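You operate a simulated robot arm through the tools that you are given. There is no shell and no other tool. Be economical: measure what you need, move in short steps, check, and stop when the job is done.

Carry out the task below with a simulated robot arm. There is one attempt and no reset: what you move stays moved.

JOB
Take the half brick from the right end of the checking bench and leave it on the top deck of the orange cart. Take the saucer from the belt past the gate and put it on top of the white side plate there. Put two of the short props from the green belt top on the lower deck of the orange cart. The order is free. Set down upright: half brick, short prop.

It is judged by the outcome, as a careful person would: the job done as asked, and still so three seconds after it is handed in. It fails if anything else is knocked over, pushed out of place, dropped, spilled or broken.

ROBOT AND FRAMES
A 7-joint arm with a vacuum gripper on a trunk, on a base that drives. Base frame: it is fixed to the floor where the robot stands at the start and does not move with it; the origin is under the middle of the robot, x ahead of it, y to its left, z up; the surface under the hand at the start is at about z = 860. Lengths are in mm, angles in rad, forces in N, time in s.
With the tool pointing down near the work surface it reaches from about 100 to 620 mm from the robot's upright axis, wherever it stands. Its first joint turns from -1.204 to 3.002 rad. Places, roughly: lower deck of the orange cart [-500, -3000, 200]; saucer [-2000, -750, 750]; short prop [-1750, -750, 750]; side plate (19x19x4 cm) [-2000, -400, 800]; top deck of the orange cart [-500, -3000, 700]. Payload 1.06 kg.
Tool frame: the origin (TCP) lies in the middle of the cups' lips, and z points out of the cups. The gripper has 1 cup of 24 mm across, covering 24 by 24 mm (tool x, y); the bellows give 8 mm. With the vacuum on, a cup seals on a smooth face that it is pressed against (1 to 4 N); it does not hold porous or soft things. The pull reaches 23 N.
Orientation is told as [roll, pitch, yaw] about the base's x, y, z axes, in that order, counted from this pose: with the cups facing straight down, the tool's x points along the base's -x, its y along +y and its z along -z.

CONTROLS
- The arm moves only by the tool servo_tool. Its argument "increments" is one flat list of numbers, 6 for each row, row after row: the shift along the tool's x, y, z in units of 500 mm (1.0 is 500 mm), then the turn, a rotation vector about the tool's x, y, z in units of 180 degrees (1.0 is 180 degrees). In form: [dx, dy, dz, ax, ay, az, dx, dy, dz, ax, ay, az, ...]. A call has 1 to 8 rows; each row is the pose to reach, as a shift and turn from the pose commanded when the call began, along the tool's axes at that moment. "vac" is the vacuum: 1 switches it on, 0 off, set as the call begins (left out, the last holds). A call with a number of a shift or a turn outside -1 to 1 is refused whole. A row lasts 0.2 s, in which the tool goes at most 50 mm and 0.15 rad; a call with a longer step from one row to the next is refused whole, and so is a gripper value outside its range. Where a pose cannot be reached the arm comes as near as it can. A force on the tool above 40 N (or 10 N above the force at the start of the call, whichever is more), or a blocked arm, ends the call early, and 0.2 s more pass. The pull builds up within a second once a cup has sealed. Time passes only in rows, and 0.2 s behind the last, so rows that repeat a pose give it time. The reply holds the time, the measured pose of the TCP, the force on the tool along the base axes and the pull of the vacuum, in the units named above and with some noise, with the torque about the TCP (base axes, N m) and any sound that the robot's microphone picked up.
- Cameras (640 x 400 px; columns grow to the right, rows downward): "scene" is now at [185.1, -26.2, 1211.1]; the picture's right is [-0.17, -0.99, 0.00], its down [-0.48, 0.08, -0.87] and it looks along [0.86, -0.14, -0.49] (base axes); focal length 272 px, centre (320, 200). "wrist" rides on the gripper at [78, 19, -96] in the tool frame; the picture's right is [-0.24, 0.97, 0.00], its down [-0.71, -0.17, -0.69] and it looks along [-0.67, -0.16, 0.73] (tool axes); focal length 243 px, centre (320, 200). There is no depth. A picture from a camera that has moved, and an enlarged one, comes with that camera's place and axes in the base frame and with its lens. The place of the scene camera against the robot may be out by one fixed shift of up to 25 mm in any direction.
- camera(camera): a new picture of that camera. It takes no simulated time.
- raise_lower(by): slides the trunk up (or, below 0, down) by that many mm; the arm and the scene camera ride with it, the base frame stays. It gives what a move gives, with no picture.
- base_move(legs): drives the robot by 1 to 6 legs, each [ahead, left, turn to the left] in mm, mm and rad, along the robot's own axes; the way and the turn of a leg run together, so that a leg with both is an arc; at most 1500 mm and 3.142 rad a leg. The arm and the cameras ride along, it lands a little off, and it stops where it bumps. It gives what a move gives.
- pan_tilt(pan, tilt): turns the head with the scene camera to pan (to the left, within 1.396 rad either way) and tilt (down, from -0.506 to 1.204), counted from straight ahead of the robot. It gives what a move gives.
- zoom(camera, box): a new picture of the part [left, top, right, bottom] of that camera's present view, enlarged. It takes no simulated time.
- finish_job(): hands the job in; it is judged then, once.

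Go step by step. Nothing tells you exact positions but the pictures and the camera data: compare them with the known pose of the tool, close in by small moves and look again before you grip or let go. The budget is 165 turns and 120 pictures, counting those below and the enlarged ones. Unless the task says otherwise, let go and move clear before handing in, and close with one line.

The tools are called as name(argument=value, ...) on one line, values as JSON. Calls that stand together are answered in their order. servo_tool: Moves the arm, as the interface text tells. Its arguments: {"type":"object","properties":{"increments":{"type":"array"},"vac":{"type":"number"}},"required":["increments"]} The other tools are called the same way: raise_lower (by) slides the trunk up or down; base_move (legs) drives the base; pan_tilt (pan, tilt) turns the head that bears the scene camera; camera (camera) takes a picture; zoom (camera, box) takes an enlarged picture of a part of a camera's view; finish_job () hands the job in.

At the start:

```text
t: 0.0
tool_pos: [417.3, 7.1, 1079.9]
orientation: [-0.002, -0.001, 0.0]
contact_force: [0.2, -0.2, -0.4]
wrist_torque: [0.02, 0.0, 0.01]
pull: 0.0
trunk travel left (down, up): [-350.0, 142.0]
robot x, y, heading: [-2.0, 0.1, 0.0]
head pan, tilt: [-0.166, 0.51]
```

scene: 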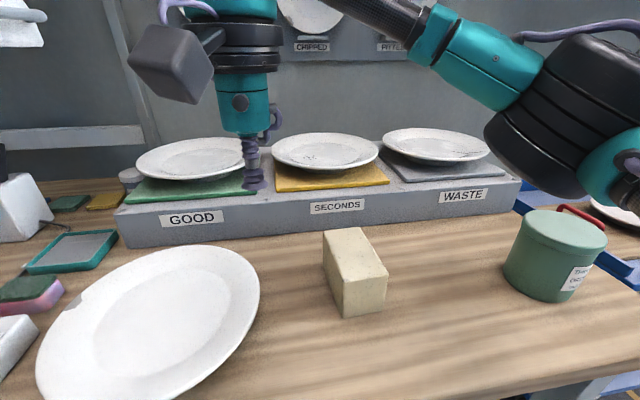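
wrist: 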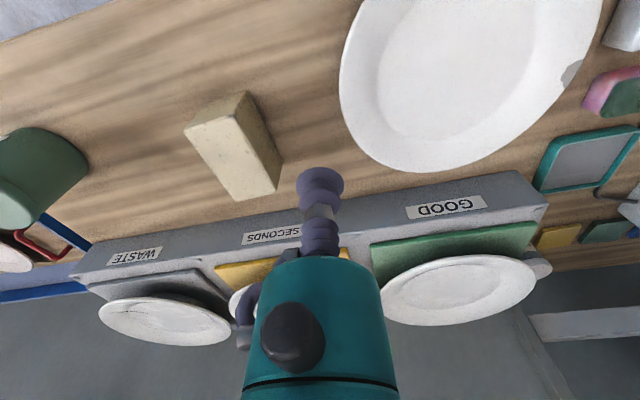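

I see the bench ahead, with a cream brick slightly right of the middle and a green tin at the right end. I'll look around before moving.

zoom(camera="scene", box=[280, 200, 440, 330])

pan_tilt(pan=-1.0, tilt=0.5)

camera(camera="scene")

```text
3.08 times, centred on (360, 265) of scene
camera zoom: at [185.1, -26.2, 1211.1], right [-0.17, -0.99, 0.0], down [-0.48, 0.08, -0.87], along [0.86, -0.14, -0.49], focal length 836 px, centre (197, 0)
```

zoom: 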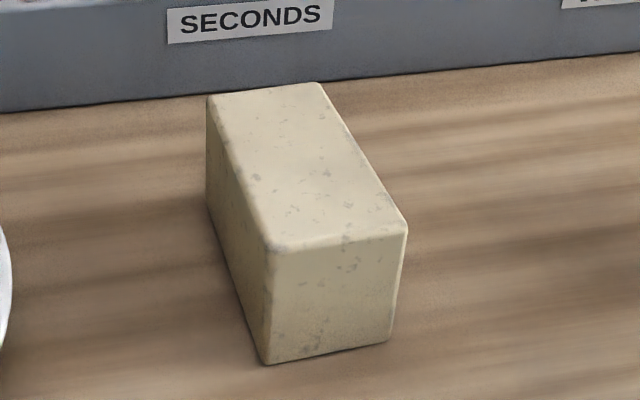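

```text
t: 1.2
tool_pos: [417.3, 8.4, 1081.1]
orientation: [0.001, 0.0, -0.002]
contact_force: [0.3, -0.8, 0.7]
wrist_torque: [0.04, -0.03, 0.02]
pull: 0.0
trunk travel left (down, up): [-350.0, 142.0]
robot x, y, heading: [2.7, 0.3, -0.001]
head pan, tilt: [-1.0, 0.499]
```

```text
116 pictures are left
camera scene: at [144.8, -87.7, 1212.1], right [-0.84, -0.54, 0.0], down [-0.26, 0.4, -0.88], along [0.47, -0.74, -0.48], focal length 272 px, centre (320, 200)
```

scene: 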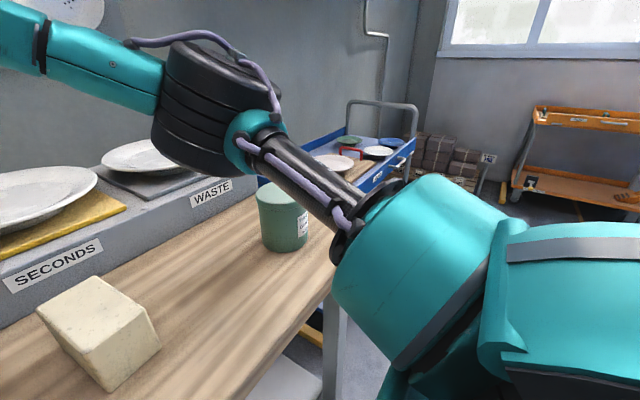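

The cream block is the half brick, with its top at about (500, -128, 937), and the orange cart is far right. I'll cross-check with the wrist camera.

zoom(camera="wrist", box=[160, 70, 320, 220])

pan_tilt(pan=-1.396, tilt=0.4)

camera(camera="scene")

pan_tilt(pan=1.396, tilt=0.4)

camera(camera="scene")

```text
2.67 times, centred on (240, 145) of wrist
camera zoom: at [339.6, 25.5, 1175.3], right [0.24, 0.97, 0.0], down [0.71, -0.17, 0.69], along [0.67, -0.16, -0.73], focal length 647 px, centre (533, 347)
```

zoom: 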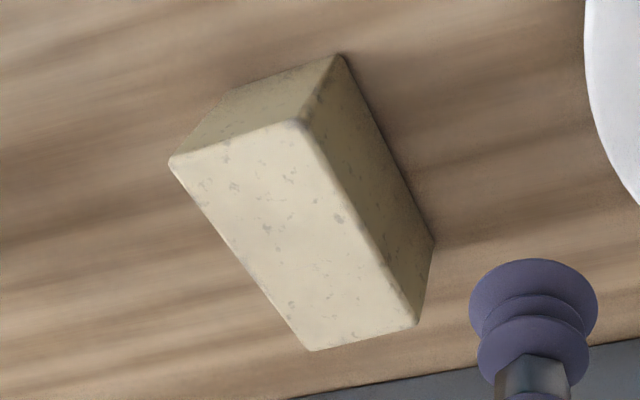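

```text
t: 2.0
tool_pos: [417.1, 7.5, 1080.5]
orientation: [0.001, 0.0, 0.002]
contact_force: [0.1, 0.0, 0.0]
wrist_torque: [-0.02, -0.02, -0.02]
pull: 0.2
trunk travel left (down, up): [-350.0, 142.0]
robot x, y, heading: [0.7, 4.6, -0.001]
head pan, tilt: [-1.396, 0.4]
```

```text
114 pictures are left
camera scene: at [111.8, -102.4, 1221.2], right [-0.98, -0.17, 0.0], down [-0.07, 0.38, -0.92], along [0.16, -0.91, -0.39], focal length 272 px, centre (320, 200)
```

scene: 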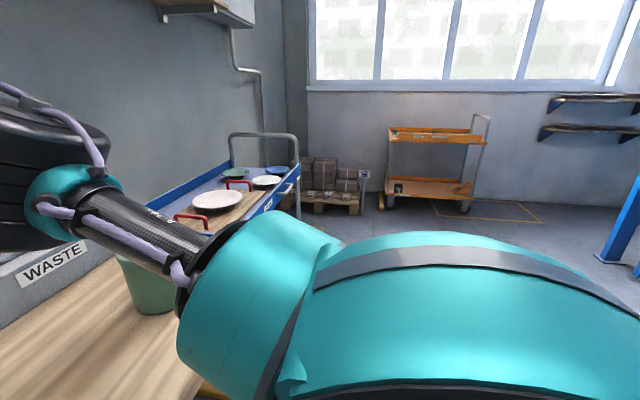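

```text
t: 4.5
tool_pos: [417.2, 7.2, 1081.9]
orientation: [0.0, 0.0, 0.001]
contact_force: [-0.3, -0.9, 0.0]
wrist_torque: [0.0, -0.04, -0.01]
pull: 0.1
trunk travel left (down, up): [-350.0, 142.0]
robot x, y, heading: [-3.2, -5.9, -0.002]
head pan, tilt: [1.396, 0.4]
```

```text
113 pictures are left
camera scene: at [111.7, 80.0, 1221.2], right [0.98, -0.17, 0.0], down [-0.07, -0.38, -0.92], along [0.16, 0.91, -0.39], focal length 272 px, centre (320, 200)
```

scene: 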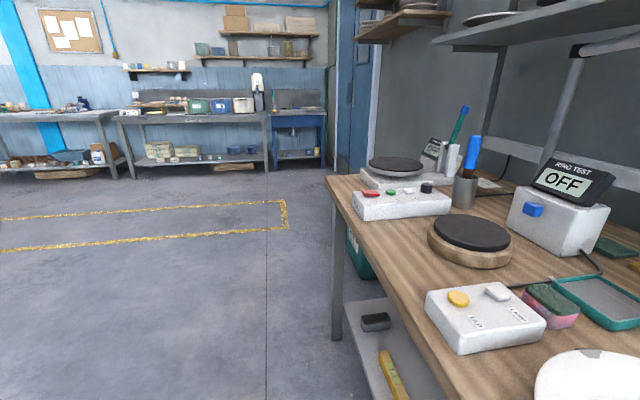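

The wrist view gives the brick top centre near (477, -111, 937), so the scene camera looks offset by about (+22, -17). I'll move above it.

servo_tool(increments=[-0.03, -0.059, 0, 0, 0, 0, -0.06, -0.118, 0.03, 0, 0, 0, -0.09, -0.177, 0.08, 0, 0, 0, -0.12, -0.236, 0.13, 0, 0, 0, -0.12, -0.236, 0.19, 0, 0, 0])

camera(camera="wrist")

```text
t: 5.7
tool_pos: [476.8, -111.1, 985.6]
orientation: [-0.001, -0.003, -0.001]
contact_force: [0.4, 0.3, 0.7]
wrist_torque: [-0.02, -0.02, -0.02]
pull: 0.0
trunk travel left (down, up): [-350.0, 142.0]
robot x, y, heading: [1.6, -0.3, 0.008]
head pan, tilt: [1.396, 0.4]
```

```text
112 pictures are left
camera wrist: at [399.3, -94.0, 1080.2], right [0.23, 0.97, 0.0], down [0.71, -0.17, 0.69], along [0.67, -0.16, -0.73], focal length 243 px, centre (320, 200)
```

wrist: 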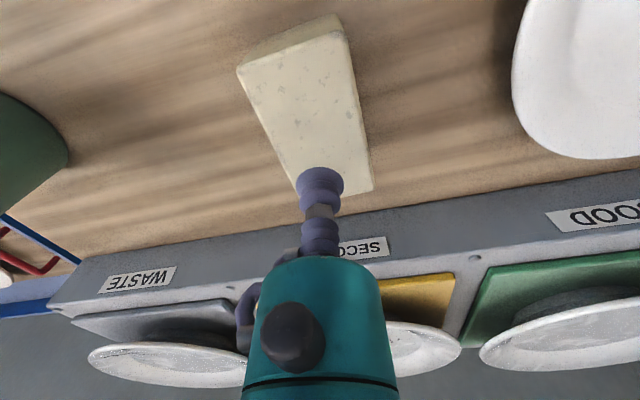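

The cup sits over the brick's centre to within a few mm. I'll descend gently with the vacuum on.

servo_tool(increments=[0, -0.006, 0.04, 0, 0, 0, 0, -0.006, 0.074, 0, 0, 0, 0, -0.006, 0.084, 0, 0, 0, 0, -0.006, 0.09, 0, 0, 0, 0, -0.006, 0.096, 0, 0, 0, 0, -0.006, 0.1, 0, 0, 0], vac=1)

```text
t: 7.1
tool_pos: [476.9, -113.4, 936.7]
orientation: [0.0, 0.001, 0.0]
contact_force: [0.0, -0.1, 0.1]
wrist_torque: [0.0, 0.01, -0.02]
pull: 23.1
trunk travel left (down, up): [-350.0, 142.0]
robot x, y, heading: [-0.0, 0.4, 0.002]
head pan, tilt: [1.396, 0.4]
```

The cup has sealed at z≈937. I'll lift slowly.

servo_tool(increments=[0, 0, 0, 0, 0, 0, 0, 0, -0.01, 0, 0, 0, 0, 0, -0.03, 0, 0, 0, 0, 0, -0.05, 0, 0, 0, 0, 0, -0.08, 0, 0, 0, 0, 0, -0.11, 0, 0, 0, 0, 0, -0.14, 0, 0, 0, 0, 0, -0.14, 0, 0, 0])

camera(camera="wrist")

```text
t: 8.9
tool_pos: [476.8, -113.5, 1006.6]
orientation: [0.0, -0.001, -0.001]
contact_force: [0.0, 0.8, -4.3]
wrist_torque: [0.06, 0.03, 0.0]
pull: 23.1
trunk travel left (down, up): [-350.0, 142.0]
robot x, y, heading: [0.1, 2.7, 0.0]
head pan, tilt: [1.396, 0.4]
```

```text
111 pictures are left
camera wrist: at [400.8, -95.7, 1100.9], right [0.23, 0.97, 0.0], down [0.71, -0.17, 0.69], along [0.67, -0.16, -0.73], focal length 243 px, centre (320, 200)
```

wrist: 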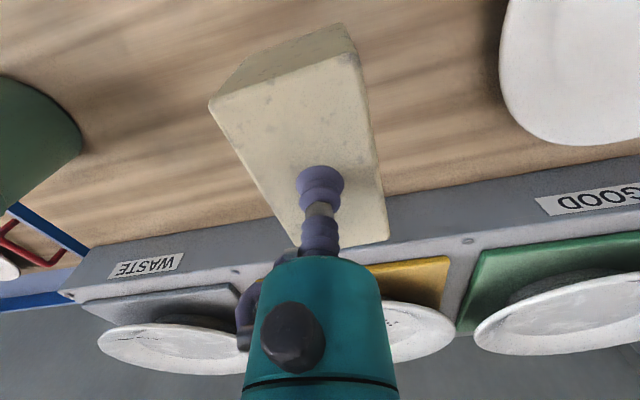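

The brick is held (about 0.43 kg). I'll raise it a little, back away from the bench and turn right toward the cart.

servo_tool(increments=[0, 0, -0.03, 0, 0, 0, 0, 0, -0.06, 0, 0, 0, 0, 0, -0.09, 0, 0, 0, 0, 0, -0.12, 0, 0, 0])

base_move(legs=[[-550, 0, 0]])

pan_tilt(pan=-1.396, tilt=0.5)

camera(camera="scene")

```text
t: 9.9
tool_pos: [476.9, -113.1, 1065.4]
orientation: [0.001, 0.0, -0.001]
contact_force: [-0.2, -0.4, -3.8]
wrist_torque: [0.0, -0.01, 0.01]
pull: 23.2
trunk travel left (down, up): [-350.0, 142.0]
robot x, y, heading: [-0.4, -0.4, 0.001]
head pan, tilt: [1.396, 0.4]
```

```text
t: 13.1
tool_pos: [-78.8, -112.4, 1066.4]
orientation: [0.0, 0.002, 0.001]
contact_force: [-0.2, 0.0, -3.8]
wrist_torque: [-0.02, 0.01, -0.01]
pull: 22.6
trunk travel left (down, up): [-350.0, 142.0]
robot x, y, heading: [-553.3, 1.6, 0.001]
head pan, tilt: [1.396, 0.4]
```

```text
t: 15.5
tool_pos: [-78.6, -112.8, 1065.9]
orientation: [0.001, 0.0, 0.002]
contact_force: [0.0, 0.2, -2.5]
wrist_torque: [0.02, -0.01, 0.0]
pull: 23.2
trunk travel left (down, up): [-350.0, 142.0]
robot x, y, heading: [-553.8, -1.3, 0.001]
head pan, tilt: [-1.396, 0.499]
```

```text
110 pictures are left
camera scene: at [-443.9, -101.1, 1212.1], right [-0.98, -0.18, 0.0], down [-0.08, 0.47, -0.88], along [0.15, -0.86, -0.48], focal length 272 px, centre (320, 200)
```

scene: 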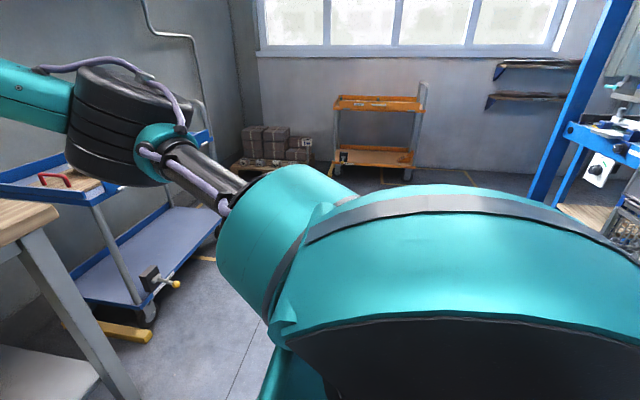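

The way toward the cart looks open on the robot's right. I'll turn to face it.

base_move(legs=[[0, 0, -1.571]])

pan_tilt(pan=0, tilt=0.4)

camera(camera="scene")

pan_tilt(pan=-1.2, tilt=0.3)

camera(camera="scene")

```text
t: 19.8
tool_pos: [-675.3, -476.7, 1066.2]
orientation: [0.0, 0.001, -1.582]
contact_force: [0.2, 0.7, -2.9]
wrist_torque: [0.0, 0.01, 0.0]
pull: 22.8
trunk travel left (down, up): [-350.0, 142.0]
robot x, y, heading: [-555.9, 0.4, -1.584]
head pan, tilt: [-1.396, 0.499]
```

```text
t: 21.3
tool_pos: [-675.1, -476.9, 1067.3]
orientation: [0.001, -0.001, -1.583]
contact_force: [0.2, 0.2, -3.2]
wrist_torque: [0.02, -0.02, 0.0]
pull: 23.1
trunk travel left (down, up): [-350.0, 142.0]
robot x, y, heading: [-558.2, 0.0, -1.583]
head pan, tilt: [0.0, 0.4]
```

```text
109 pictures are left
camera scene: at [-552.8, -194.7, 1221.2], right [-1.0, 0.01, 0.0], down [0.01, 0.39, -0.92], along [-0.01, -0.92, -0.39], focal length 272 px, centre (320, 200)
```

scene: 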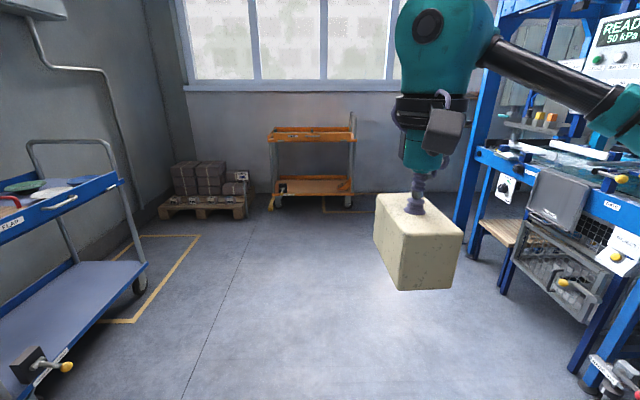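

```text
t: 22.7
tool_pos: [-675.2, -475.9, 1066.0]
orientation: [0.001, 0.0, -1.583]
contact_force: [-0.2, 0.4, -3.4]
wrist_torque: [0.05, 0.01, -0.01]
pull: 22.5
trunk travel left (down, up): [-350.0, 142.0]
robot x, y, heading: [-556.3, 1.7, -1.583]
head pan, tilt: [-1.201, 0.3]
```

```text
108 pictures are left
camera scene: at [-639.0, -134.8, 1230.5], right [-0.35, 0.94, 0.0], down [0.28, 0.1, -0.96], along [-0.89, -0.33, -0.3], focal length 272 px, centre (320, 200)
```

scene: 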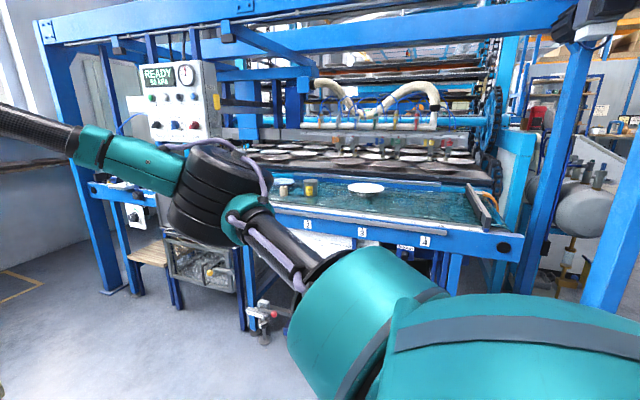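

The cart is about 3 m ahead, near (-490, -3000), with clear floor between. I'll drive most of the way and then look again.

base_move(legs=[[1200, 0, 0], [700, 0, 0]])

pan_tilt(pan=0, tilt=0.55)

camera(camera="scene")

```text
t: 32.3
tool_pos: [-713.8, -2380.9, 1065.7]
orientation: [0.0, 0.001, -1.591]
contact_force: [0.7, -0.2, -3.1]
wrist_torque: [0.01, -0.01, 0.02]
pull: 23.2
trunk travel left (down, up): [-350.0, 142.0]
robot x, y, heading: [-590.6, -1908.2, -1.592]
head pan, tilt: [-1.201, 0.3]
```

```text
t: 33.7
tool_pos: [-714.2, -2381.7, 1065.9]
orientation: [0.0, 0.0, -1.591]
contact_force: [-0.4, 0.6, -3.6]
wrist_torque: [0.03, 0.0, 0.01]
pull: 22.9
trunk travel left (down, up): [-350.0, 142.0]
robot x, y, heading: [-589.6, -1904.5, -1.596]
head pan, tilt: [0.0, 0.55]
```

```text
107 pictures are left
camera scene: at [-588.8, -2097.2, 1207.5], right [-1.0, 0.02, 0.0], down [0.01, 0.52, -0.85], along [-0.02, -0.85, -0.52], focal length 272 px, centre (320, 200)
```

scene: 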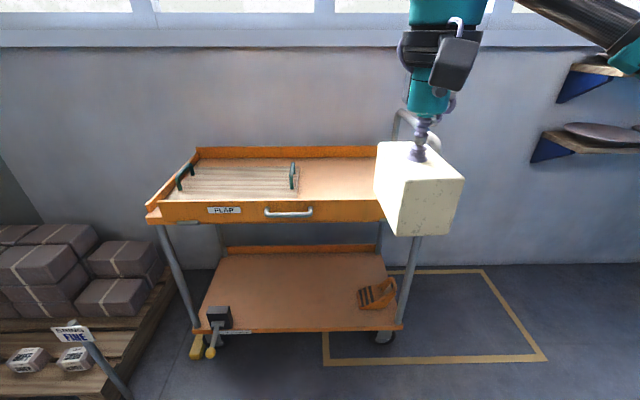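

The cart's top deck is clear on its right half, where x≈-665. The front rim is near y≈-2830. I'll drive closer with the brick carried high.

base_move(legs=[[480, 50, 0.02]])

pan_tilt(pan=-0.1, tilt=0.8)

camera(camera="scene")

camera(camera="wrist")

```text
t: 36.5
tool_pos: [-655.1, -2857.8, 1066.3]
orientation: [0.002, 0.001, -1.567]
contact_force: [-0.2, 0.2, -3.6]
wrist_torque: [0.02, 0.02, -0.02]
pull: 22.7
trunk travel left (down, up): [-350.0, 142.0]
robot x, y, heading: [-546.3, -2382.1, -1.565]
head pan, tilt: [0.0, 0.55]
```

```text
t: 37.3
tool_pos: [-654.9, -2857.0, 1065.3]
orientation: [-0.001, -0.002, -1.565]
contact_force: [1.0, 0.1, -3.7]
wrist_torque: [0.06, 0.02, -0.03]
pull: 22.9
trunk travel left (down, up): [-350.0, 142.0]
robot x, y, heading: [-544.2, -2377.7, -1.564]
head pan, tilt: [-0.099, 0.799]
```

```text
106 pictures are left
camera scene: at [-546.2, -2561.4, 1186.1], right [-1.0, 0.09, 0.0], down [0.07, 0.71, -0.7], along [-0.07, -0.69, -0.72], focal length 272 px, centre (320, 200)
```

scene: 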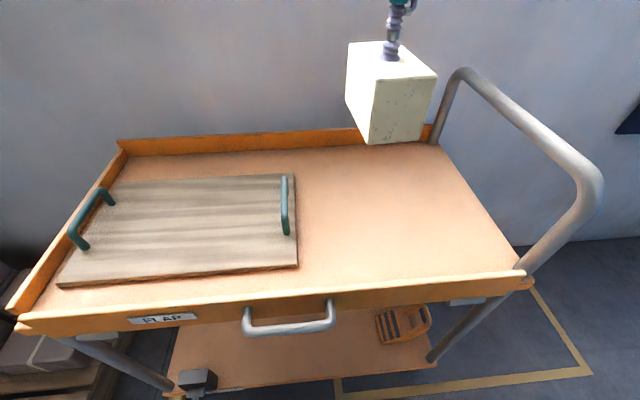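

```text
105 pictures are left
camera wrist: at [-635.8, -2780.0, 1160.5], right [0.97, -0.23, 0.0], down [-0.17, -0.71, 0.69], along [-0.16, -0.67, -0.73], focal length 243 px, centre (320, 200)
```

wrist: 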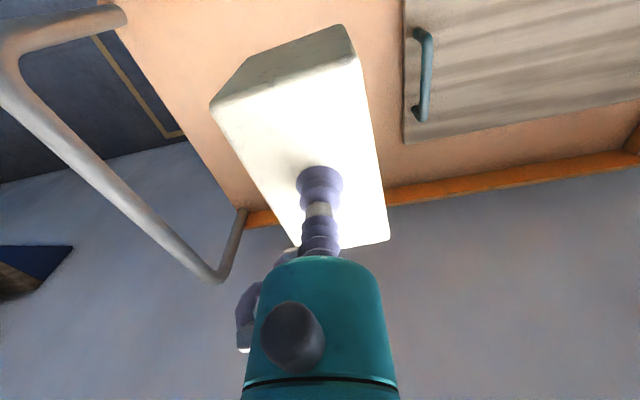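

The free part of the deck is roughly x -540 to -800, y -2775 to -3210. I'll reach forward to y≈-2950, then lower the trunk.

servo_tool(increments=[-0.04, 0, 0, 0, 0, 0, -0.08, 0, 0, 0, 0, 0, -0.12, 0, 0, 0, 0, 0, -0.16, 0, 0, 0, 0, 0, -0.19, 0, 0, 0, 0, 0])

raise_lower(by=-200)

camera(camera="scene")

camera(camera="wrist")

```text
t: 38.5
tool_pos: [-655.5, -2954.0, 1066.5]
orientation: [0.0, 0.0, -1.564]
contact_force: [-0.6, 0.2, -3.0]
wrist_torque: [0.02, 0.0, -0.01]
pull: 22.6
trunk travel left (down, up): [-350.0, 142.0]
robot x, y, heading: [-548.7, -2381.4, -1.565]
head pan, tilt: [-0.099, 0.799]
```

```text
t: 40.6
tool_pos: [-654.1, -2951.6, 867.5]
orientation: [0.0, 0.001, -1.567]
contact_force: [-0.1, 0.6, -3.6]
wrist_torque: [0.02, 0.0, 0.01]
pull: 22.9
trunk travel left (down, up): [-150.0, 342.0]
robot x, y, heading: [-541.5, -2378.4, -1.569]
head pan, tilt: [-0.099, 0.799]
```

```text
104 pictures are left
camera scene: at [-545.9, -2614.6, 981.0], right [-1.0, 0.09, 0.0], down [0.07, 0.71, -0.7], along [-0.07, -0.69, -0.72], focal length 272 px, centre (320, 200)
```

scene: 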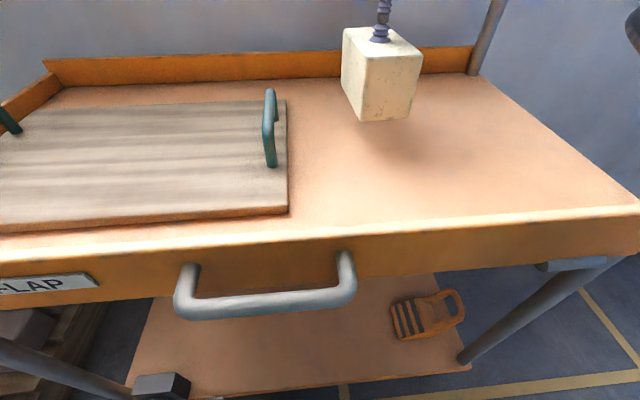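

```text
103 pictures are left
camera wrist: at [-635.3, -2874.7, 960.8], right [0.97, -0.23, 0.0], down [-0.17, -0.71, 0.69], along [-0.16, -0.67, -0.73], focal length 243 px, centre (320, 200)
```

wrist: 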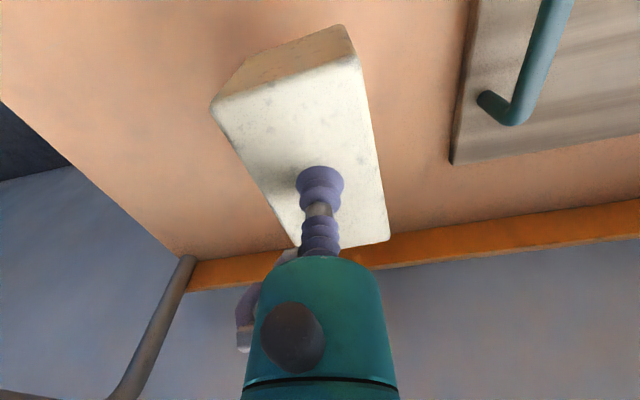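

The brick is well over the clear deck, with bottom clearance unknown but under 100 mm. I'll lower it in small steps.

servo_tool(increments=[0, 0, 0.01, 0, 0, 0, 0, 0, 0.02, 0, 0, 0, 0, 0, 0.03, 0, 0, 0, 0, 0, 0.04, 0, 0, 0, 0, 0, 0.05, 0, 0, 0, 0, 0, 0.06, 0, 0, 0, 0, 0, 0.07, 0, 0, 0, 0, 0, 0.08, 0, 0, 0])

camera(camera="scene")

```text
t: 42.5
tool_pos: [-654.3, -2951.6, 825.6]
orientation: [0.0, 0.0, -1.565]
contact_force: [1.0, 0.2, -3.4]
wrist_torque: [0.02, 0.03, -0.01]
pull: 22.7
trunk travel left (down, up): [-150.0, 342.0]
robot x, y, heading: [-543.1, -2383.3, -1.565]
head pan, tilt: [-0.099, 0.799]
```

```text
102 pictures are left
camera scene: at [-545.9, -2614.7, 980.9], right [-1.0, 0.09, 0.0], down [0.07, 0.71, -0.7], along [-0.07, -0.69, -0.72], focal length 272 px, centre (320, 200)
```

scene: 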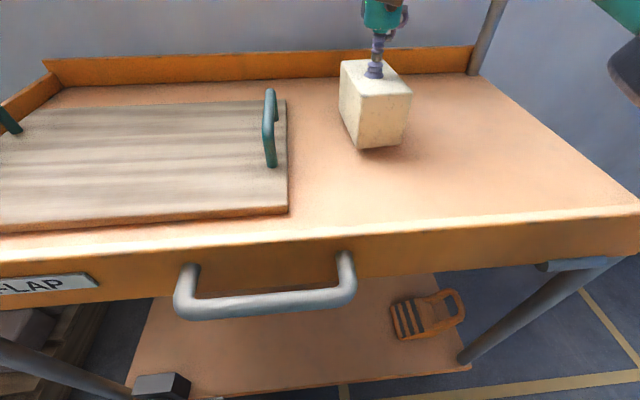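

It's still above the deck, so I'll keep lowering.

servo_tool(increments=[0, 0, 0.01, 0, 0, 0, 0, 0, 0.02, 0, 0, 0, 0, 0, 0.03, 0, 0, 0, 0, 0, 0.04, 0, 0, 0, 0, 0, 0.05, 0, 0, 0, 0, 0, 0.058, 0, 0, 0, 0, 0, 0.064, 0, 0, 0, 0, 0, 0.07, 0, 0, 0])

camera(camera="scene")

```text
t: 43.7
tool_pos: [-653.2, -2952.3, 806.0]
orientation: [0.005, -0.013, -1.563]
contact_force: [0.1, 3.0, 10.7]
wrist_torque: [0.08, 0.09, 0.0]
pull: 22.8
trunk travel left (down, up): [-150.0, 342.0]
robot x, y, heading: [-543.0, -2380.1, -1.558]
head pan, tilt: [-0.099, 0.799]
stopped in row 6: the force on the tool passed its limit at 45 N (the readings are from after the stop); the commanded pose is now the measured one
```

```text
101 pictures are left
camera scene: at [-545.7, -2613.9, 981.0], right [-1.0, 0.09, 0.0], down [0.07, 0.71, -0.7], along [-0.07, -0.69, -0.72], focal length 272 px, centre (320, 200)
```

scene: 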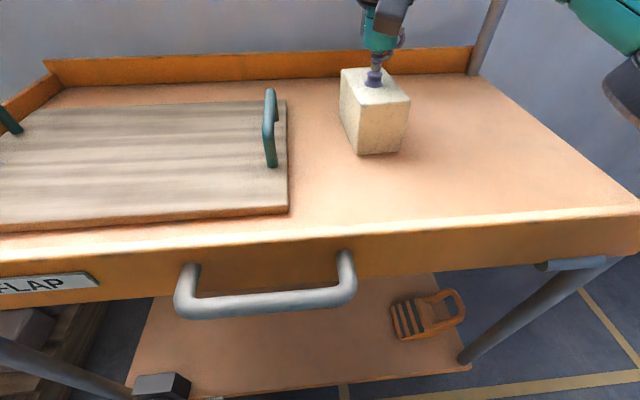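

The brick rests on the deck, which puts the deck at z≈730. I'll release the vacuum and lift off.

servo_tool(increments=[0, 0, 0, 0, 0, 0, 0, 0, 0, 0, 0, 0, 0, 0, 0, 0, 0, 0, 0, 0, 0, 0, 0, 0, 0, 0, -0.01, 0, 0, 0, 0, 0, -0.05, 0, 0, 0, 0, 0, -0.14, 0, 0, 0, 0, 0, -0.23, 0, 0, 0], vac=0)

camera(camera="scene")

```text
t: 45.5
tool_pos: [-655.7, -2950.9, 921.6]
orientation: [0.006, -0.01, -1.564]
contact_force: [-0.3, -0.7, 1.5]
wrist_torque: [0.0, 0.01, 0.01]
pull: 0.1
trunk travel left (down, up): [-150.0, 342.0]
robot x, y, heading: [-542.5, -2379.8, -1.566]
head pan, tilt: [-0.099, 0.799]
```

```text
100 pictures are left
camera scene: at [-545.7, -2614.6, 981.0], right [-1.0, 0.09, 0.0], down [0.07, 0.71, -0.7], along [-0.07, -0.69, -0.72], focal length 272 px, centre (320, 200)
```

scene: 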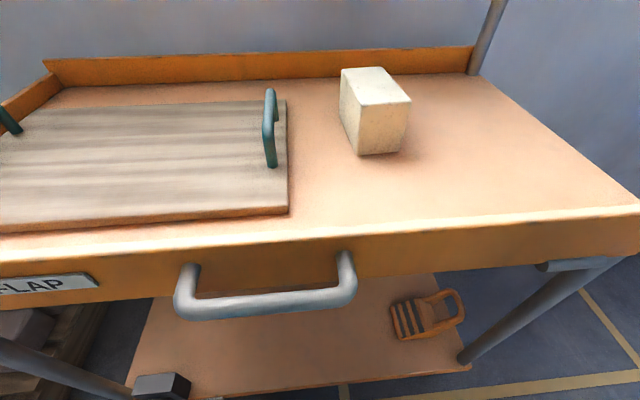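

The brick stands upright on the top deck. Next I'll back away and face the green belt.

base_move(legs=[[-400, 0, 0], [-1300, 0, 0], [0, 0, -1.571]])

raise_lower(by=200)

pan_tilt(pan=0, tilt=0.5)

camera(camera="scene")

```text
t: 58.0
tool_pos: [-1126.9, -576.2, 920.4]
orientation: [0.006, -0.008, 3.132]
contact_force: [-0.1, 0.4, 0.1]
wrist_torque: [-0.01, -0.02, 0.0]
pull: 0.1
trunk travel left (down, up): [-150.0, 342.0]
robot x, y, heading: [-555.6, -693.1, 3.136]
head pan, tilt: [-0.099, 0.799]
```

```text
t: 60.1
tool_pos: [-1126.9, -576.1, 1120.1]
orientation: [0.006, -0.008, 3.133]
contact_force: [-0.8, 0.2, 0.1]
wrist_torque: [0.0, -0.02, -0.01]
pull: 0.0
trunk travel left (down, up): [-350.0, 142.0]
robot x, y, heading: [-560.1, -694.5, 3.133]
head pan, tilt: [-0.099, 0.799]
```

```text
t: 60.9
tool_pos: [-1127.4, -577.0, 1121.0]
orientation: [0.005, -0.009, 3.132]
contact_force: [-0.5, -0.1, -0.6]
wrist_torque: [-0.01, -0.01, 0.01]
pull: 0.1
trunk travel left (down, up): [-350.0, 142.0]
robot x, y, heading: [-556.4, -697.6, 3.136]
head pan, tilt: [0.0, 0.499]
```

```text
99 pictures are left
camera scene: at [-733.0, -705.2, 1212.0], right [0.01, 1.0, 0.0], down [0.48, 0.0, -0.88], along [-0.88, 0.01, -0.48], focal length 272 px, centre (320, 200)
```

scene: 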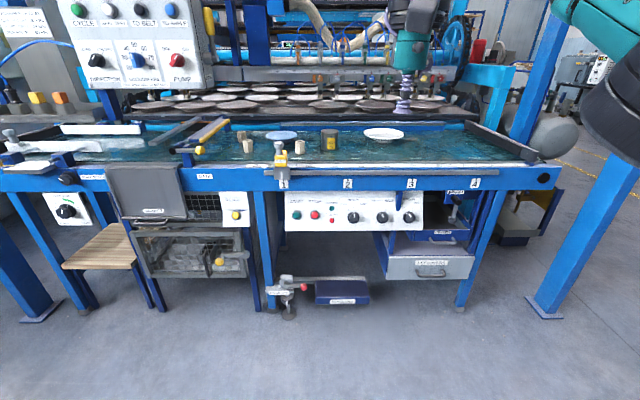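

zoom(camera="scene", box=[160, 90, 560, 200])

```text
1.60 times, centred on (360, 145) of scene
camera zoom: at [-733.0, -705.2, 1212.0], right [0.01, 1.0, 0.0], down [0.48, 0.0, -0.88], along [-0.88, 0.01, -0.48], focal length 435 px, centre (256, 288)
```

zoom: 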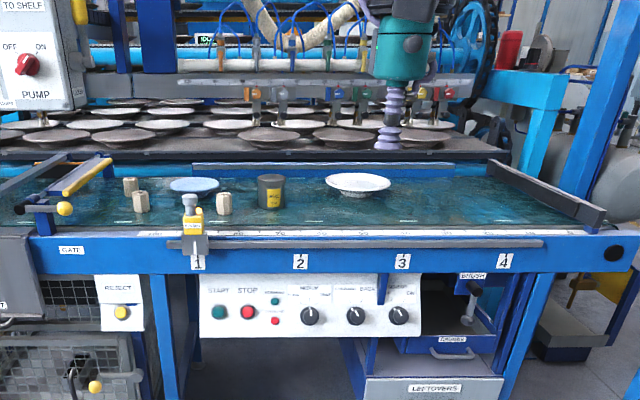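

I see three short wooden props, a blue saucer, a taller can-like prop and the white side plate on the green belt, with the yellow gate at left. I'll retract the arm, lower the trunk a bit and drive closer.

servo_tool(increments=[0.06, 0, 0, 0, 0, 0, 0.12, 0, 0, 0, 0, 0, 0.18, 0, 0, 0, 0, 0, 0.24, 0, 0, 0, 0, 0, 0.3, 0, 0, 0, 0, 0, 0.36, 0, 0, 0, 0, 0])

base_move(legs=[[650, 0, 0]])

pan_tilt(pan=0, tilt=0.6)

camera(camera="scene")

camera(camera="wrist")

```text
t: 62.3
tool_pos: [-946.0, -576.1, 1119.2]
orientation: [0.005, -0.009, 3.133]
contact_force: [-0.9, -0.1, 1.0]
wrist_torque: [0.0, -0.02, -0.05]
pull: 0.1
trunk travel left (down, up): [-350.0, 142.0]
robot x, y, heading: [-555.9, -695.9, 3.135]
head pan, tilt: [0.0, 0.499]
```

```text
t: 66.0
tool_pos: [-1596.5, -568.4, 1119.3]
orientation: [0.005, -0.01, 3.128]
contact_force: [0.3, 0.2, -0.5]
wrist_torque: [-0.01, 0.02, 0.02]
pull: 0.0
trunk travel left (down, up): [-350.0, 142.0]
robot x, y, heading: [-1205.9, -688.7, 3.128]
head pan, tilt: [0.0, 0.499]
```

```text
t: 66.6
tool_pos: [-1596.9, -569.2, 1119.2]
orientation: [0.005, -0.009, 3.127]
contact_force: [-0.8, 0.0, -1.1]
wrist_torque: [-0.01, 0.0, 0.02]
pull: 0.1
trunk travel left (down, up): [-350.0, 142.0]
robot x, y, heading: [-1207.0, -689.7, 3.128]
head pan, tilt: [0.0, 0.6]
```

```text
97 pictures are left
camera scene: at [-1380.4, -698.4, 1203.0], right [0.01, 1.0, 0.0], down [0.56, -0.01, -0.83], along [-0.83, 0.01, -0.56], focal length 272 px, centre (320, 200)
```

scene: 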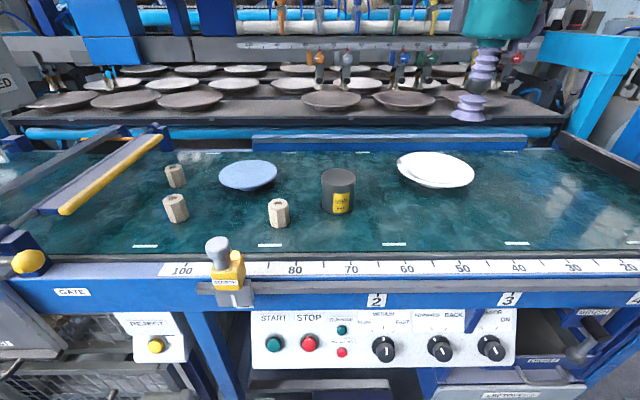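

```text
96 pictures are left
camera wrist: at [-1516.9, -589.8, 1213.3], right [-0.25, -0.97, 0.01], down [-0.7, 0.18, 0.69], along [-0.67, 0.16, -0.72], focal length 243 px, centre (320, 200)
```

wrist: 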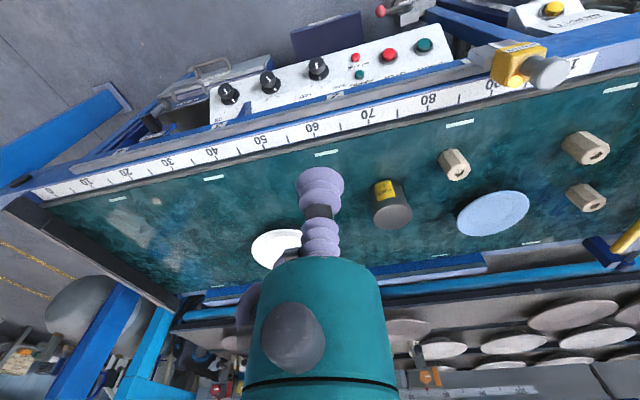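

The props seem to have a hole in their top ends, so I'll zoom in to see them and the saucer.

zoom(camera="wrist", box=[420, 110, 640, 250])

zoom(camera="scene", box=[150, 140, 310, 240])

```text
2.86 times, centred on (530, 180) of wrist
camera zoom: at [-1516.9, -589.8, 1213.3], right [-0.25, -0.97, 0.01], down [-0.7, 0.18, 0.69], along [-0.67, 0.16, -0.72], focal length 693 px, centre (-280, 257)
```

zoom: 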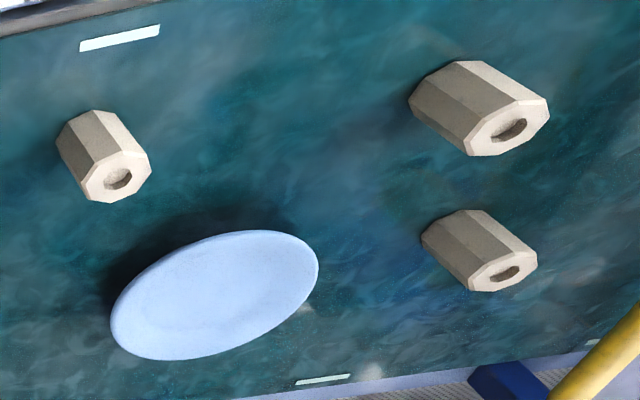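

```text
4.00 times, centred on (230, 190) of scene
camera zoom: at [-1380.4, -698.4, 1203.0], right [0.01, 1.0, 0.0], down [0.56, -0.01, -0.83], along [-0.83, 0.01, -0.56], focal length 1087 px, centre (680, 240)
```

zoom: 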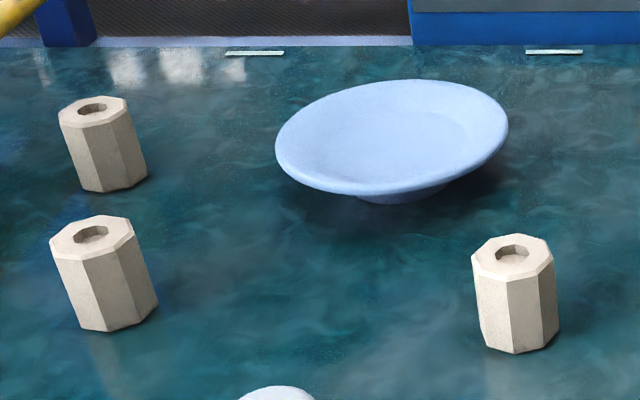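

The props are octagonal with a recess in the top end, so their side facets may be the fallback grip. The saucer is near (-2105, -933), which is a long reach, so I'll look down to check base clearance.

pan_tilt(pan=0, tilt=1.204)

camera(camera="scene")

```text
t: 67.6
tool_pos: [-1596.6, -570.1, 1120.0]
orientation: [0.006, -0.008, 3.128]
contact_force: [1.3, -0.7, 0.5]
wrist_torque: [-0.03, 0.0, 0.01]
pull: 0.0
trunk travel left (down, up): [-350.0, 142.0]
robot x, y, heading: [-1208.1, -688.8, 3.13]
head pan, tilt: [0.0, 1.201]
```

```text
93 pictures are left
camera scene: at [-1348.0, -698.7, 1158.4], right [0.01, 1.0, 0.0], down [0.93, -0.01, -0.36], along [-0.36, 0.0, -0.93], focal length 272 px, centre (320, 200)
```

scene: 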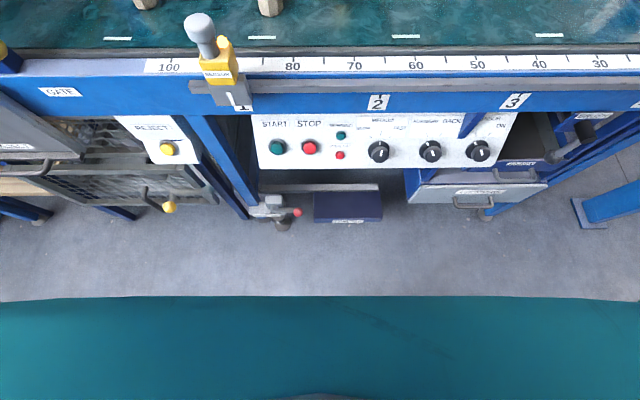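

The base front is about 160 mm ahead of its centre and the control panel sticks out to about x≈-1650. I'll lower the trunk a bit, edge closer and shift left toward the saucer.

raise_lower(by=-130)

base_move(legs=[[170, 130, 0.012]])

camera(camera="wrist")

camera(camera="scene")

```text
t: 69.2
tool_pos: [-1596.6, -568.4, 990.5]
orientation: [0.006, -0.011, 3.13]
contact_force: [0.1, -0.1, -1.0]
wrist_torque: [-0.04, 0.04, -0.02]
pull: 0.0
trunk travel left (down, up): [-220.0, 272.0]
robot x, y, heading: [-1206.0, -687.0, 3.128]
head pan, tilt: [0.0, 1.201]
```

```text
t: 71.0
tool_pos: [-1767.5, -701.4, 989.6]
orientation: [0.006, -0.008, 3.141]
contact_force: [0.0, 0.5, 0.2]
wrist_torque: [-0.01, 0.02, 0.02]
pull: 0.3
trunk travel left (down, up): [-220.0, 272.0]
robot x, y, heading: [-1377.4, -816.0, 3.142]
head pan, tilt: [0.0, 1.201]
```

```text
92 pictures are left
camera wrist: at [-1688.1, -720.5, 1083.3], right [-0.24, -0.97, 0.01], down [-0.7, 0.18, 0.69], along [-0.67, 0.16, -0.72], focal length 243 px, centre (320, 200)
```

wrist: 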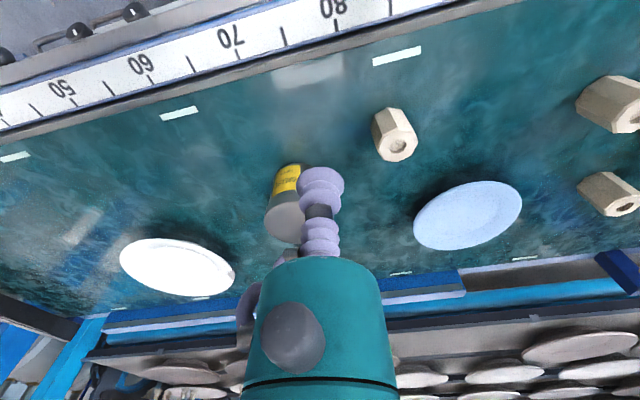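

```text
91 pictures are left
camera scene: at [-1548.1, -827.7, 1030.2], right [0.0, 1.0, 0.0], down [0.93, 0.0, -0.36], along [-0.36, 0.0, -0.93], focal length 272 px, centre (320, 200)
```

scene: 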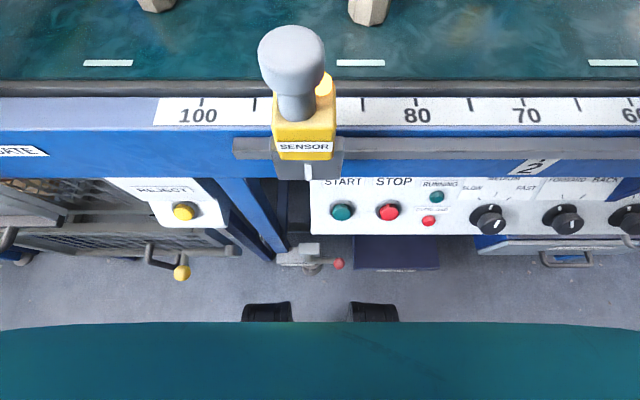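

The feet end about 160 mm ahead of centre, leaving roughly 110 mm to the panel. I'll drive 80 mm more and reach the arm toward the saucer at about (-2095, -920).

base_move(legs=[[80, 50, 0]])

servo_tool(increments=[-0.05, 0.05, 0, 0, 0, 0, -0.1, 0.1, 0, 0, 0, 0, -0.15, 0.15, 0, 0, 0, 0, -0.2, 0.2, 0, 0, 0, 0, -0.26, 0.24, 0, 0, 0, 0, -0.33, 0.28, 0, 0, 0, 0, -0.4, 0.32, 0, 0, 0, 0])

camera(camera="wrist")

camera(camera="scene")

```text
t: 72.3
tool_pos: [-1847.1, -749.6, 989.2]
orientation: [0.004, -0.008, 3.137]
contact_force: [-0.3, 0.1, 0.0]
wrist_torque: [0.01, 0.01, -0.03]
pull: 0.0
trunk travel left (down, up): [-220.0, 272.0]
robot x, y, heading: [-1458.4, -869.7, 3.139]
head pan, tilt: [0.0, 1.201]
stopped in leg 1: the robot was blocked; the commanded pose is now the measured one
```

```text
t: 73.9
tool_pos: [-2020.8, -892.6, 992.0]
orientation: [0.005, -0.009, 3.139]
contact_force: [0.2, 0.5, 0.9]
wrist_torque: [0.01, 0.01, 0.02]
pull: 0.0
out of reach, approached as far as the arm can: row 7
trunk travel left (down, up): [-220.0, 272.0]
robot x, y, heading: [-1455.9, -867.9, 3.135]
head pan, tilt: [0.0, 1.201]
```

```text
90 pictures are left
camera wrist: at [-1941.2, -912.7, 1085.8], right [-0.24, -0.97, 0.01], down [-0.7, 0.18, 0.69], along [-0.67, 0.16, -0.72], focal length 243 px, centre (320, 200)
```

wrist: 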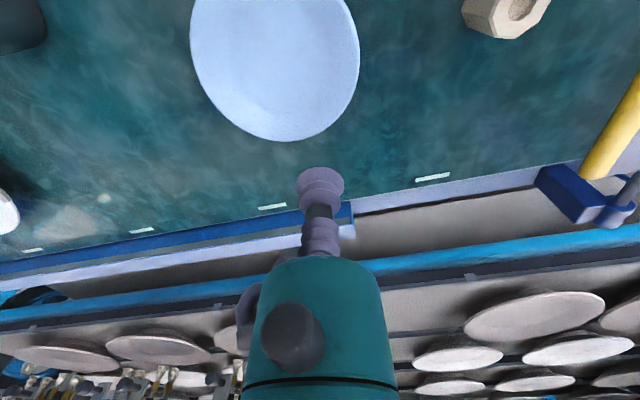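

```text
89 pictures are left
camera scene: at [-1627.3, -876.1, 1030.2], right [0.0, 1.0, 0.0], down [0.93, 0.0, -0.36], along [-0.36, 0.0, -0.93], focal length 272 px, centre (320, 200)
```

scene: 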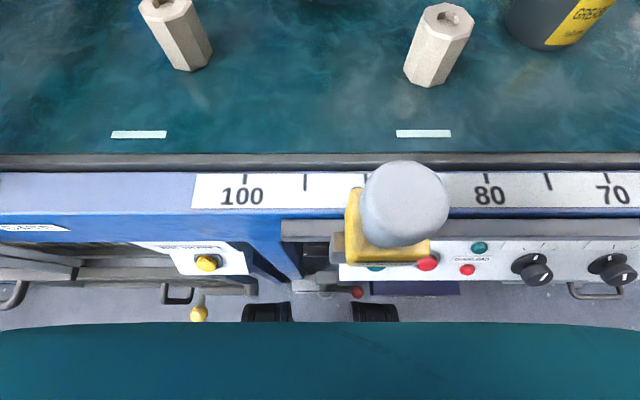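

I was judging the belt too low: triangulating two wrist views puts the saucer rim at z≈848, near (-1989, -865), well within reach. The base touched something, so I'll back off 40 mm and centre over the saucer.

base_move(legs=[[-40, 0, 0]])

servo_tool(increments=[-0.01, -0.05, 0.04, 0, 0, 0, -0.01, -0.05, 0.08, 0, 0, 0])

camera(camera="wrist")

pan_tilt(pan=0, tilt=0.7)

camera(camera="scene")

```text
t: 74.8
tool_pos: [-1982.3, -892.8, 992.2]
orientation: [0.006, -0.007, 3.135]
contact_force: [0.1, -0.7, 0.5]
wrist_torque: [0.03, -0.01, 0.01]
pull: 0.0
trunk travel left (down, up): [-220.0, 272.0]
robot x, y, heading: [-1417.1, -863.6, 3.136]
head pan, tilt: [0.0, 1.201]
```

```text
t: 75.4
tool_pos: [-1987.7, -867.4, 951.0]
orientation: [0.005, -0.009, 3.135]
contact_force: [1.2, 0.3, 0.1]
wrist_torque: [-0.04, 0.01, 0.01]
pull: 0.1
trunk travel left (down, up): [-220.0, 272.0]
robot x, y, heading: [-1419.3, -865.7, 3.14]
head pan, tilt: [0.0, 1.201]
```

```text
88 pictures are left
camera wrist: at [-1907.3, -887.2, 1045.9], right [-0.24, -0.97, 0.01], down [-0.7, 0.18, 0.69], along [-0.67, 0.16, -0.72], focal length 243 px, centre (320, 200)
```

wrist: 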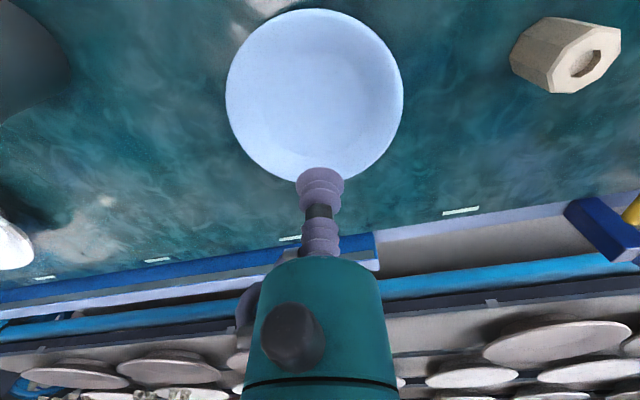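

```text
t: 76.3
tool_pos: [-1985.4, -868.8, 950.9]
orientation: [0.006, -0.009, 3.135]
contact_force: [1.1, 0.7, 0.3]
wrist_torque: [0.0, 0.0, 0.02]
pull: 0.0
trunk travel left (down, up): [-220.0, 272.0]
robot x, y, heading: [-1420.9, -864.7, 3.137]
head pan, tilt: [0.0, 0.7]
```

```text
87 pictures are left
camera scene: at [-1616.9, -876.4, 1066.1], right [0.0, 1.0, 0.0], down [0.64, 0.0, -0.76], along [-0.76, 0.0, -0.64], focal length 272 px, centre (320, 200)
```

scene: 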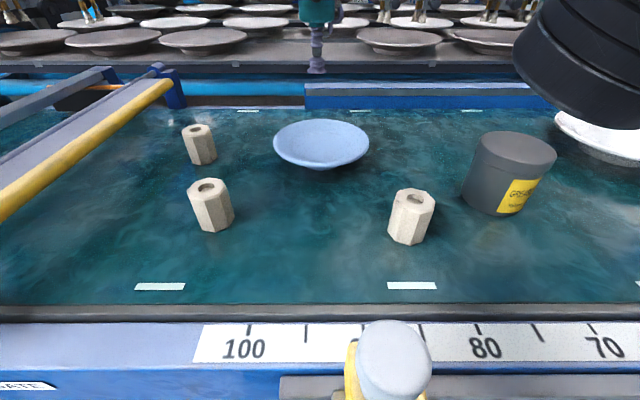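

The saucer is about 145 mm across with its centre near (-1995, -867). I'll descend partway and check alignment.

servo_tool(increments=[-0.01, 0, 0.05, 0, 0, 0, -0.016, 0, 0.1, 0, 0, 0, -0.016, 0, 0.13, 0, 0, 0])

camera(camera="wrist")

zoom(camera="scene", box=[240, 60, 400, 180])

```text
t: 77.1
tool_pos: [-1995.7, -866.8, 886.6]
orientation: [0.006, -0.008, 3.137]
contact_force: [0.5, 0.4, -0.3]
wrist_torque: [0.0, 0.02, 0.01]
pull: 0.0
trunk travel left (down, up): [-220.0, 272.0]
robot x, y, heading: [-1416.9, -862.6, 3.139]
head pan, tilt: [0.0, 0.7]
```

```text
86 pictures are left
camera wrist: at [-1916.4, -887.7, 980.7], right [-0.24, -0.97, 0.01], down [-0.7, 0.18, 0.69], along [-0.67, 0.16, -0.72], focal length 243 px, centre (320, 200)
```

wrist: 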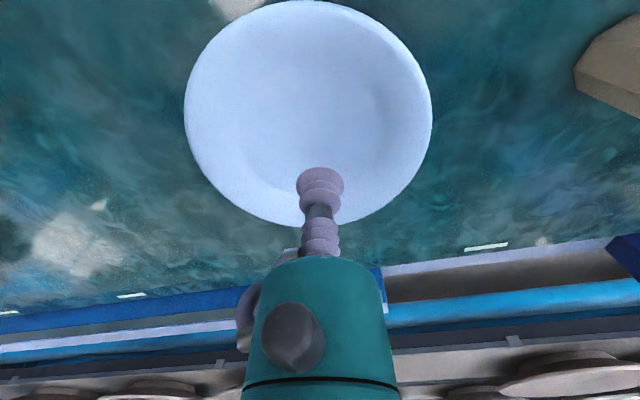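

```text
3.33 times, centred on (320, 120) of scene
camera zoom: at [-1617.0, -876.4, 1066.2], right [0.0, 1.0, 0.0], down [0.64, 0.0, -0.76], along [-0.76, 0.0, -0.64], focal length 906 px, centre (320, 467)
```

zoom: 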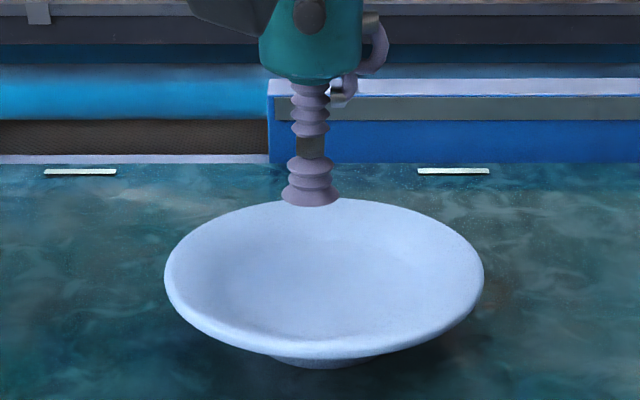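

The saucer centre is at about (-2000, -860), so I'll shift a few mm and descend slowly with vacuum.

servo_tool(increments=[-0.008, -0.013, 0.04, 0, 0, 0, -0.008, -0.013, 0.07, 0, 0, 0, -0.008, -0.013, 0.082, 0, 0, 0, -0.008, -0.013, 0.092, 0, 0, 0, -0.008, -0.013, 0.1, 0, 0, 0, -0.008, -0.013, 0.106, 0, 0, 0, -0.008, -0.013, 0.112, 0, 0, 0, -0.008, -0.013, 0.118, 0, 0, 0], vac=1)

```text
t: 78.8
tool_pos: [-1999.9, -861.1, 835.3]
orientation: [0.01, -0.017, 3.135]
contact_force: [3.3, 1.1, 10.4]
wrist_torque: [0.11, -0.1, 0.01]
pull: 22.8
trunk travel left (down, up): [-220.0, 272.0]
robot x, y, heading: [-1417.9, -865.4, 3.139]
head pan, tilt: [0.0, 0.7]
stopped in row 8: the force on the tool passed its limit at 43 N (the readings are from after the stop); the commanded pose is now the measured one
```

Sealed. I'll lift straight up.

servo_tool(increments=[0, 0, -0.01, 0, 0, 0, 0, 0, -0.03, 0, 0, 0, 0, 0, -0.07, 0, 0, 0, 0, 0, -0.13, 0, 0, 0, 0, 0, -0.2, 0, 0, 0, 0, 0, -0.27, 0, 0, 0, 0, 0, -0.32, 0, 0, 0])

camera(camera="wrist")

camera(camera="scene")

```text
t: 80.4
tool_pos: [-1999.7, -859.3, 993.6]
orientation: [0.011, -0.013, 3.138]
contact_force: [0.0, 0.2, -3.1]
wrist_torque: [-0.02, 0.03, 0.03]
pull: 22.4
trunk travel left (down, up): [-220.0, 272.0]
robot x, y, heading: [-1421.2, -865.8, 3.135]
head pan, tilt: [0.0, 0.7]
```

```text
84 pictures are left
camera wrist: at [-1919.0, -879.5, 1087.1], right [-0.24, -0.97, 0.01], down [-0.7, 0.18, 0.69], along [-0.67, 0.16, -0.72], focal length 243 px, centre (320, 200)
```

wrist: 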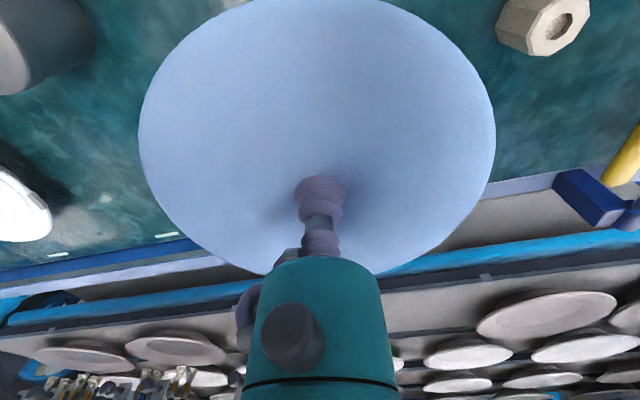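

```text
83 pictures are left
camera scene: at [-1617.0, -876.5, 1066.2], right [0.0, 1.0, 0.0], down [0.64, 0.0, -0.77], along [-0.77, 0.0, -0.64], focal length 272 px, centre (320, 200)
```

scene: 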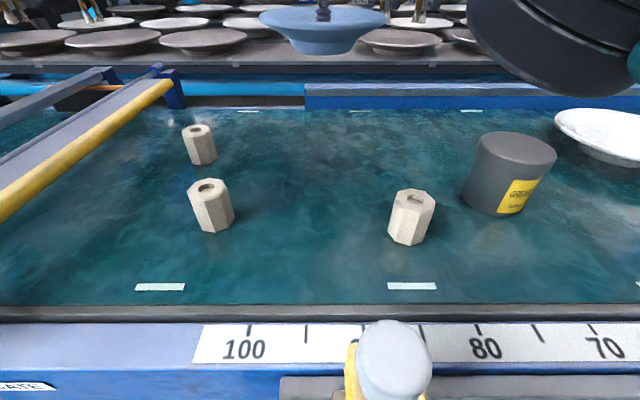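

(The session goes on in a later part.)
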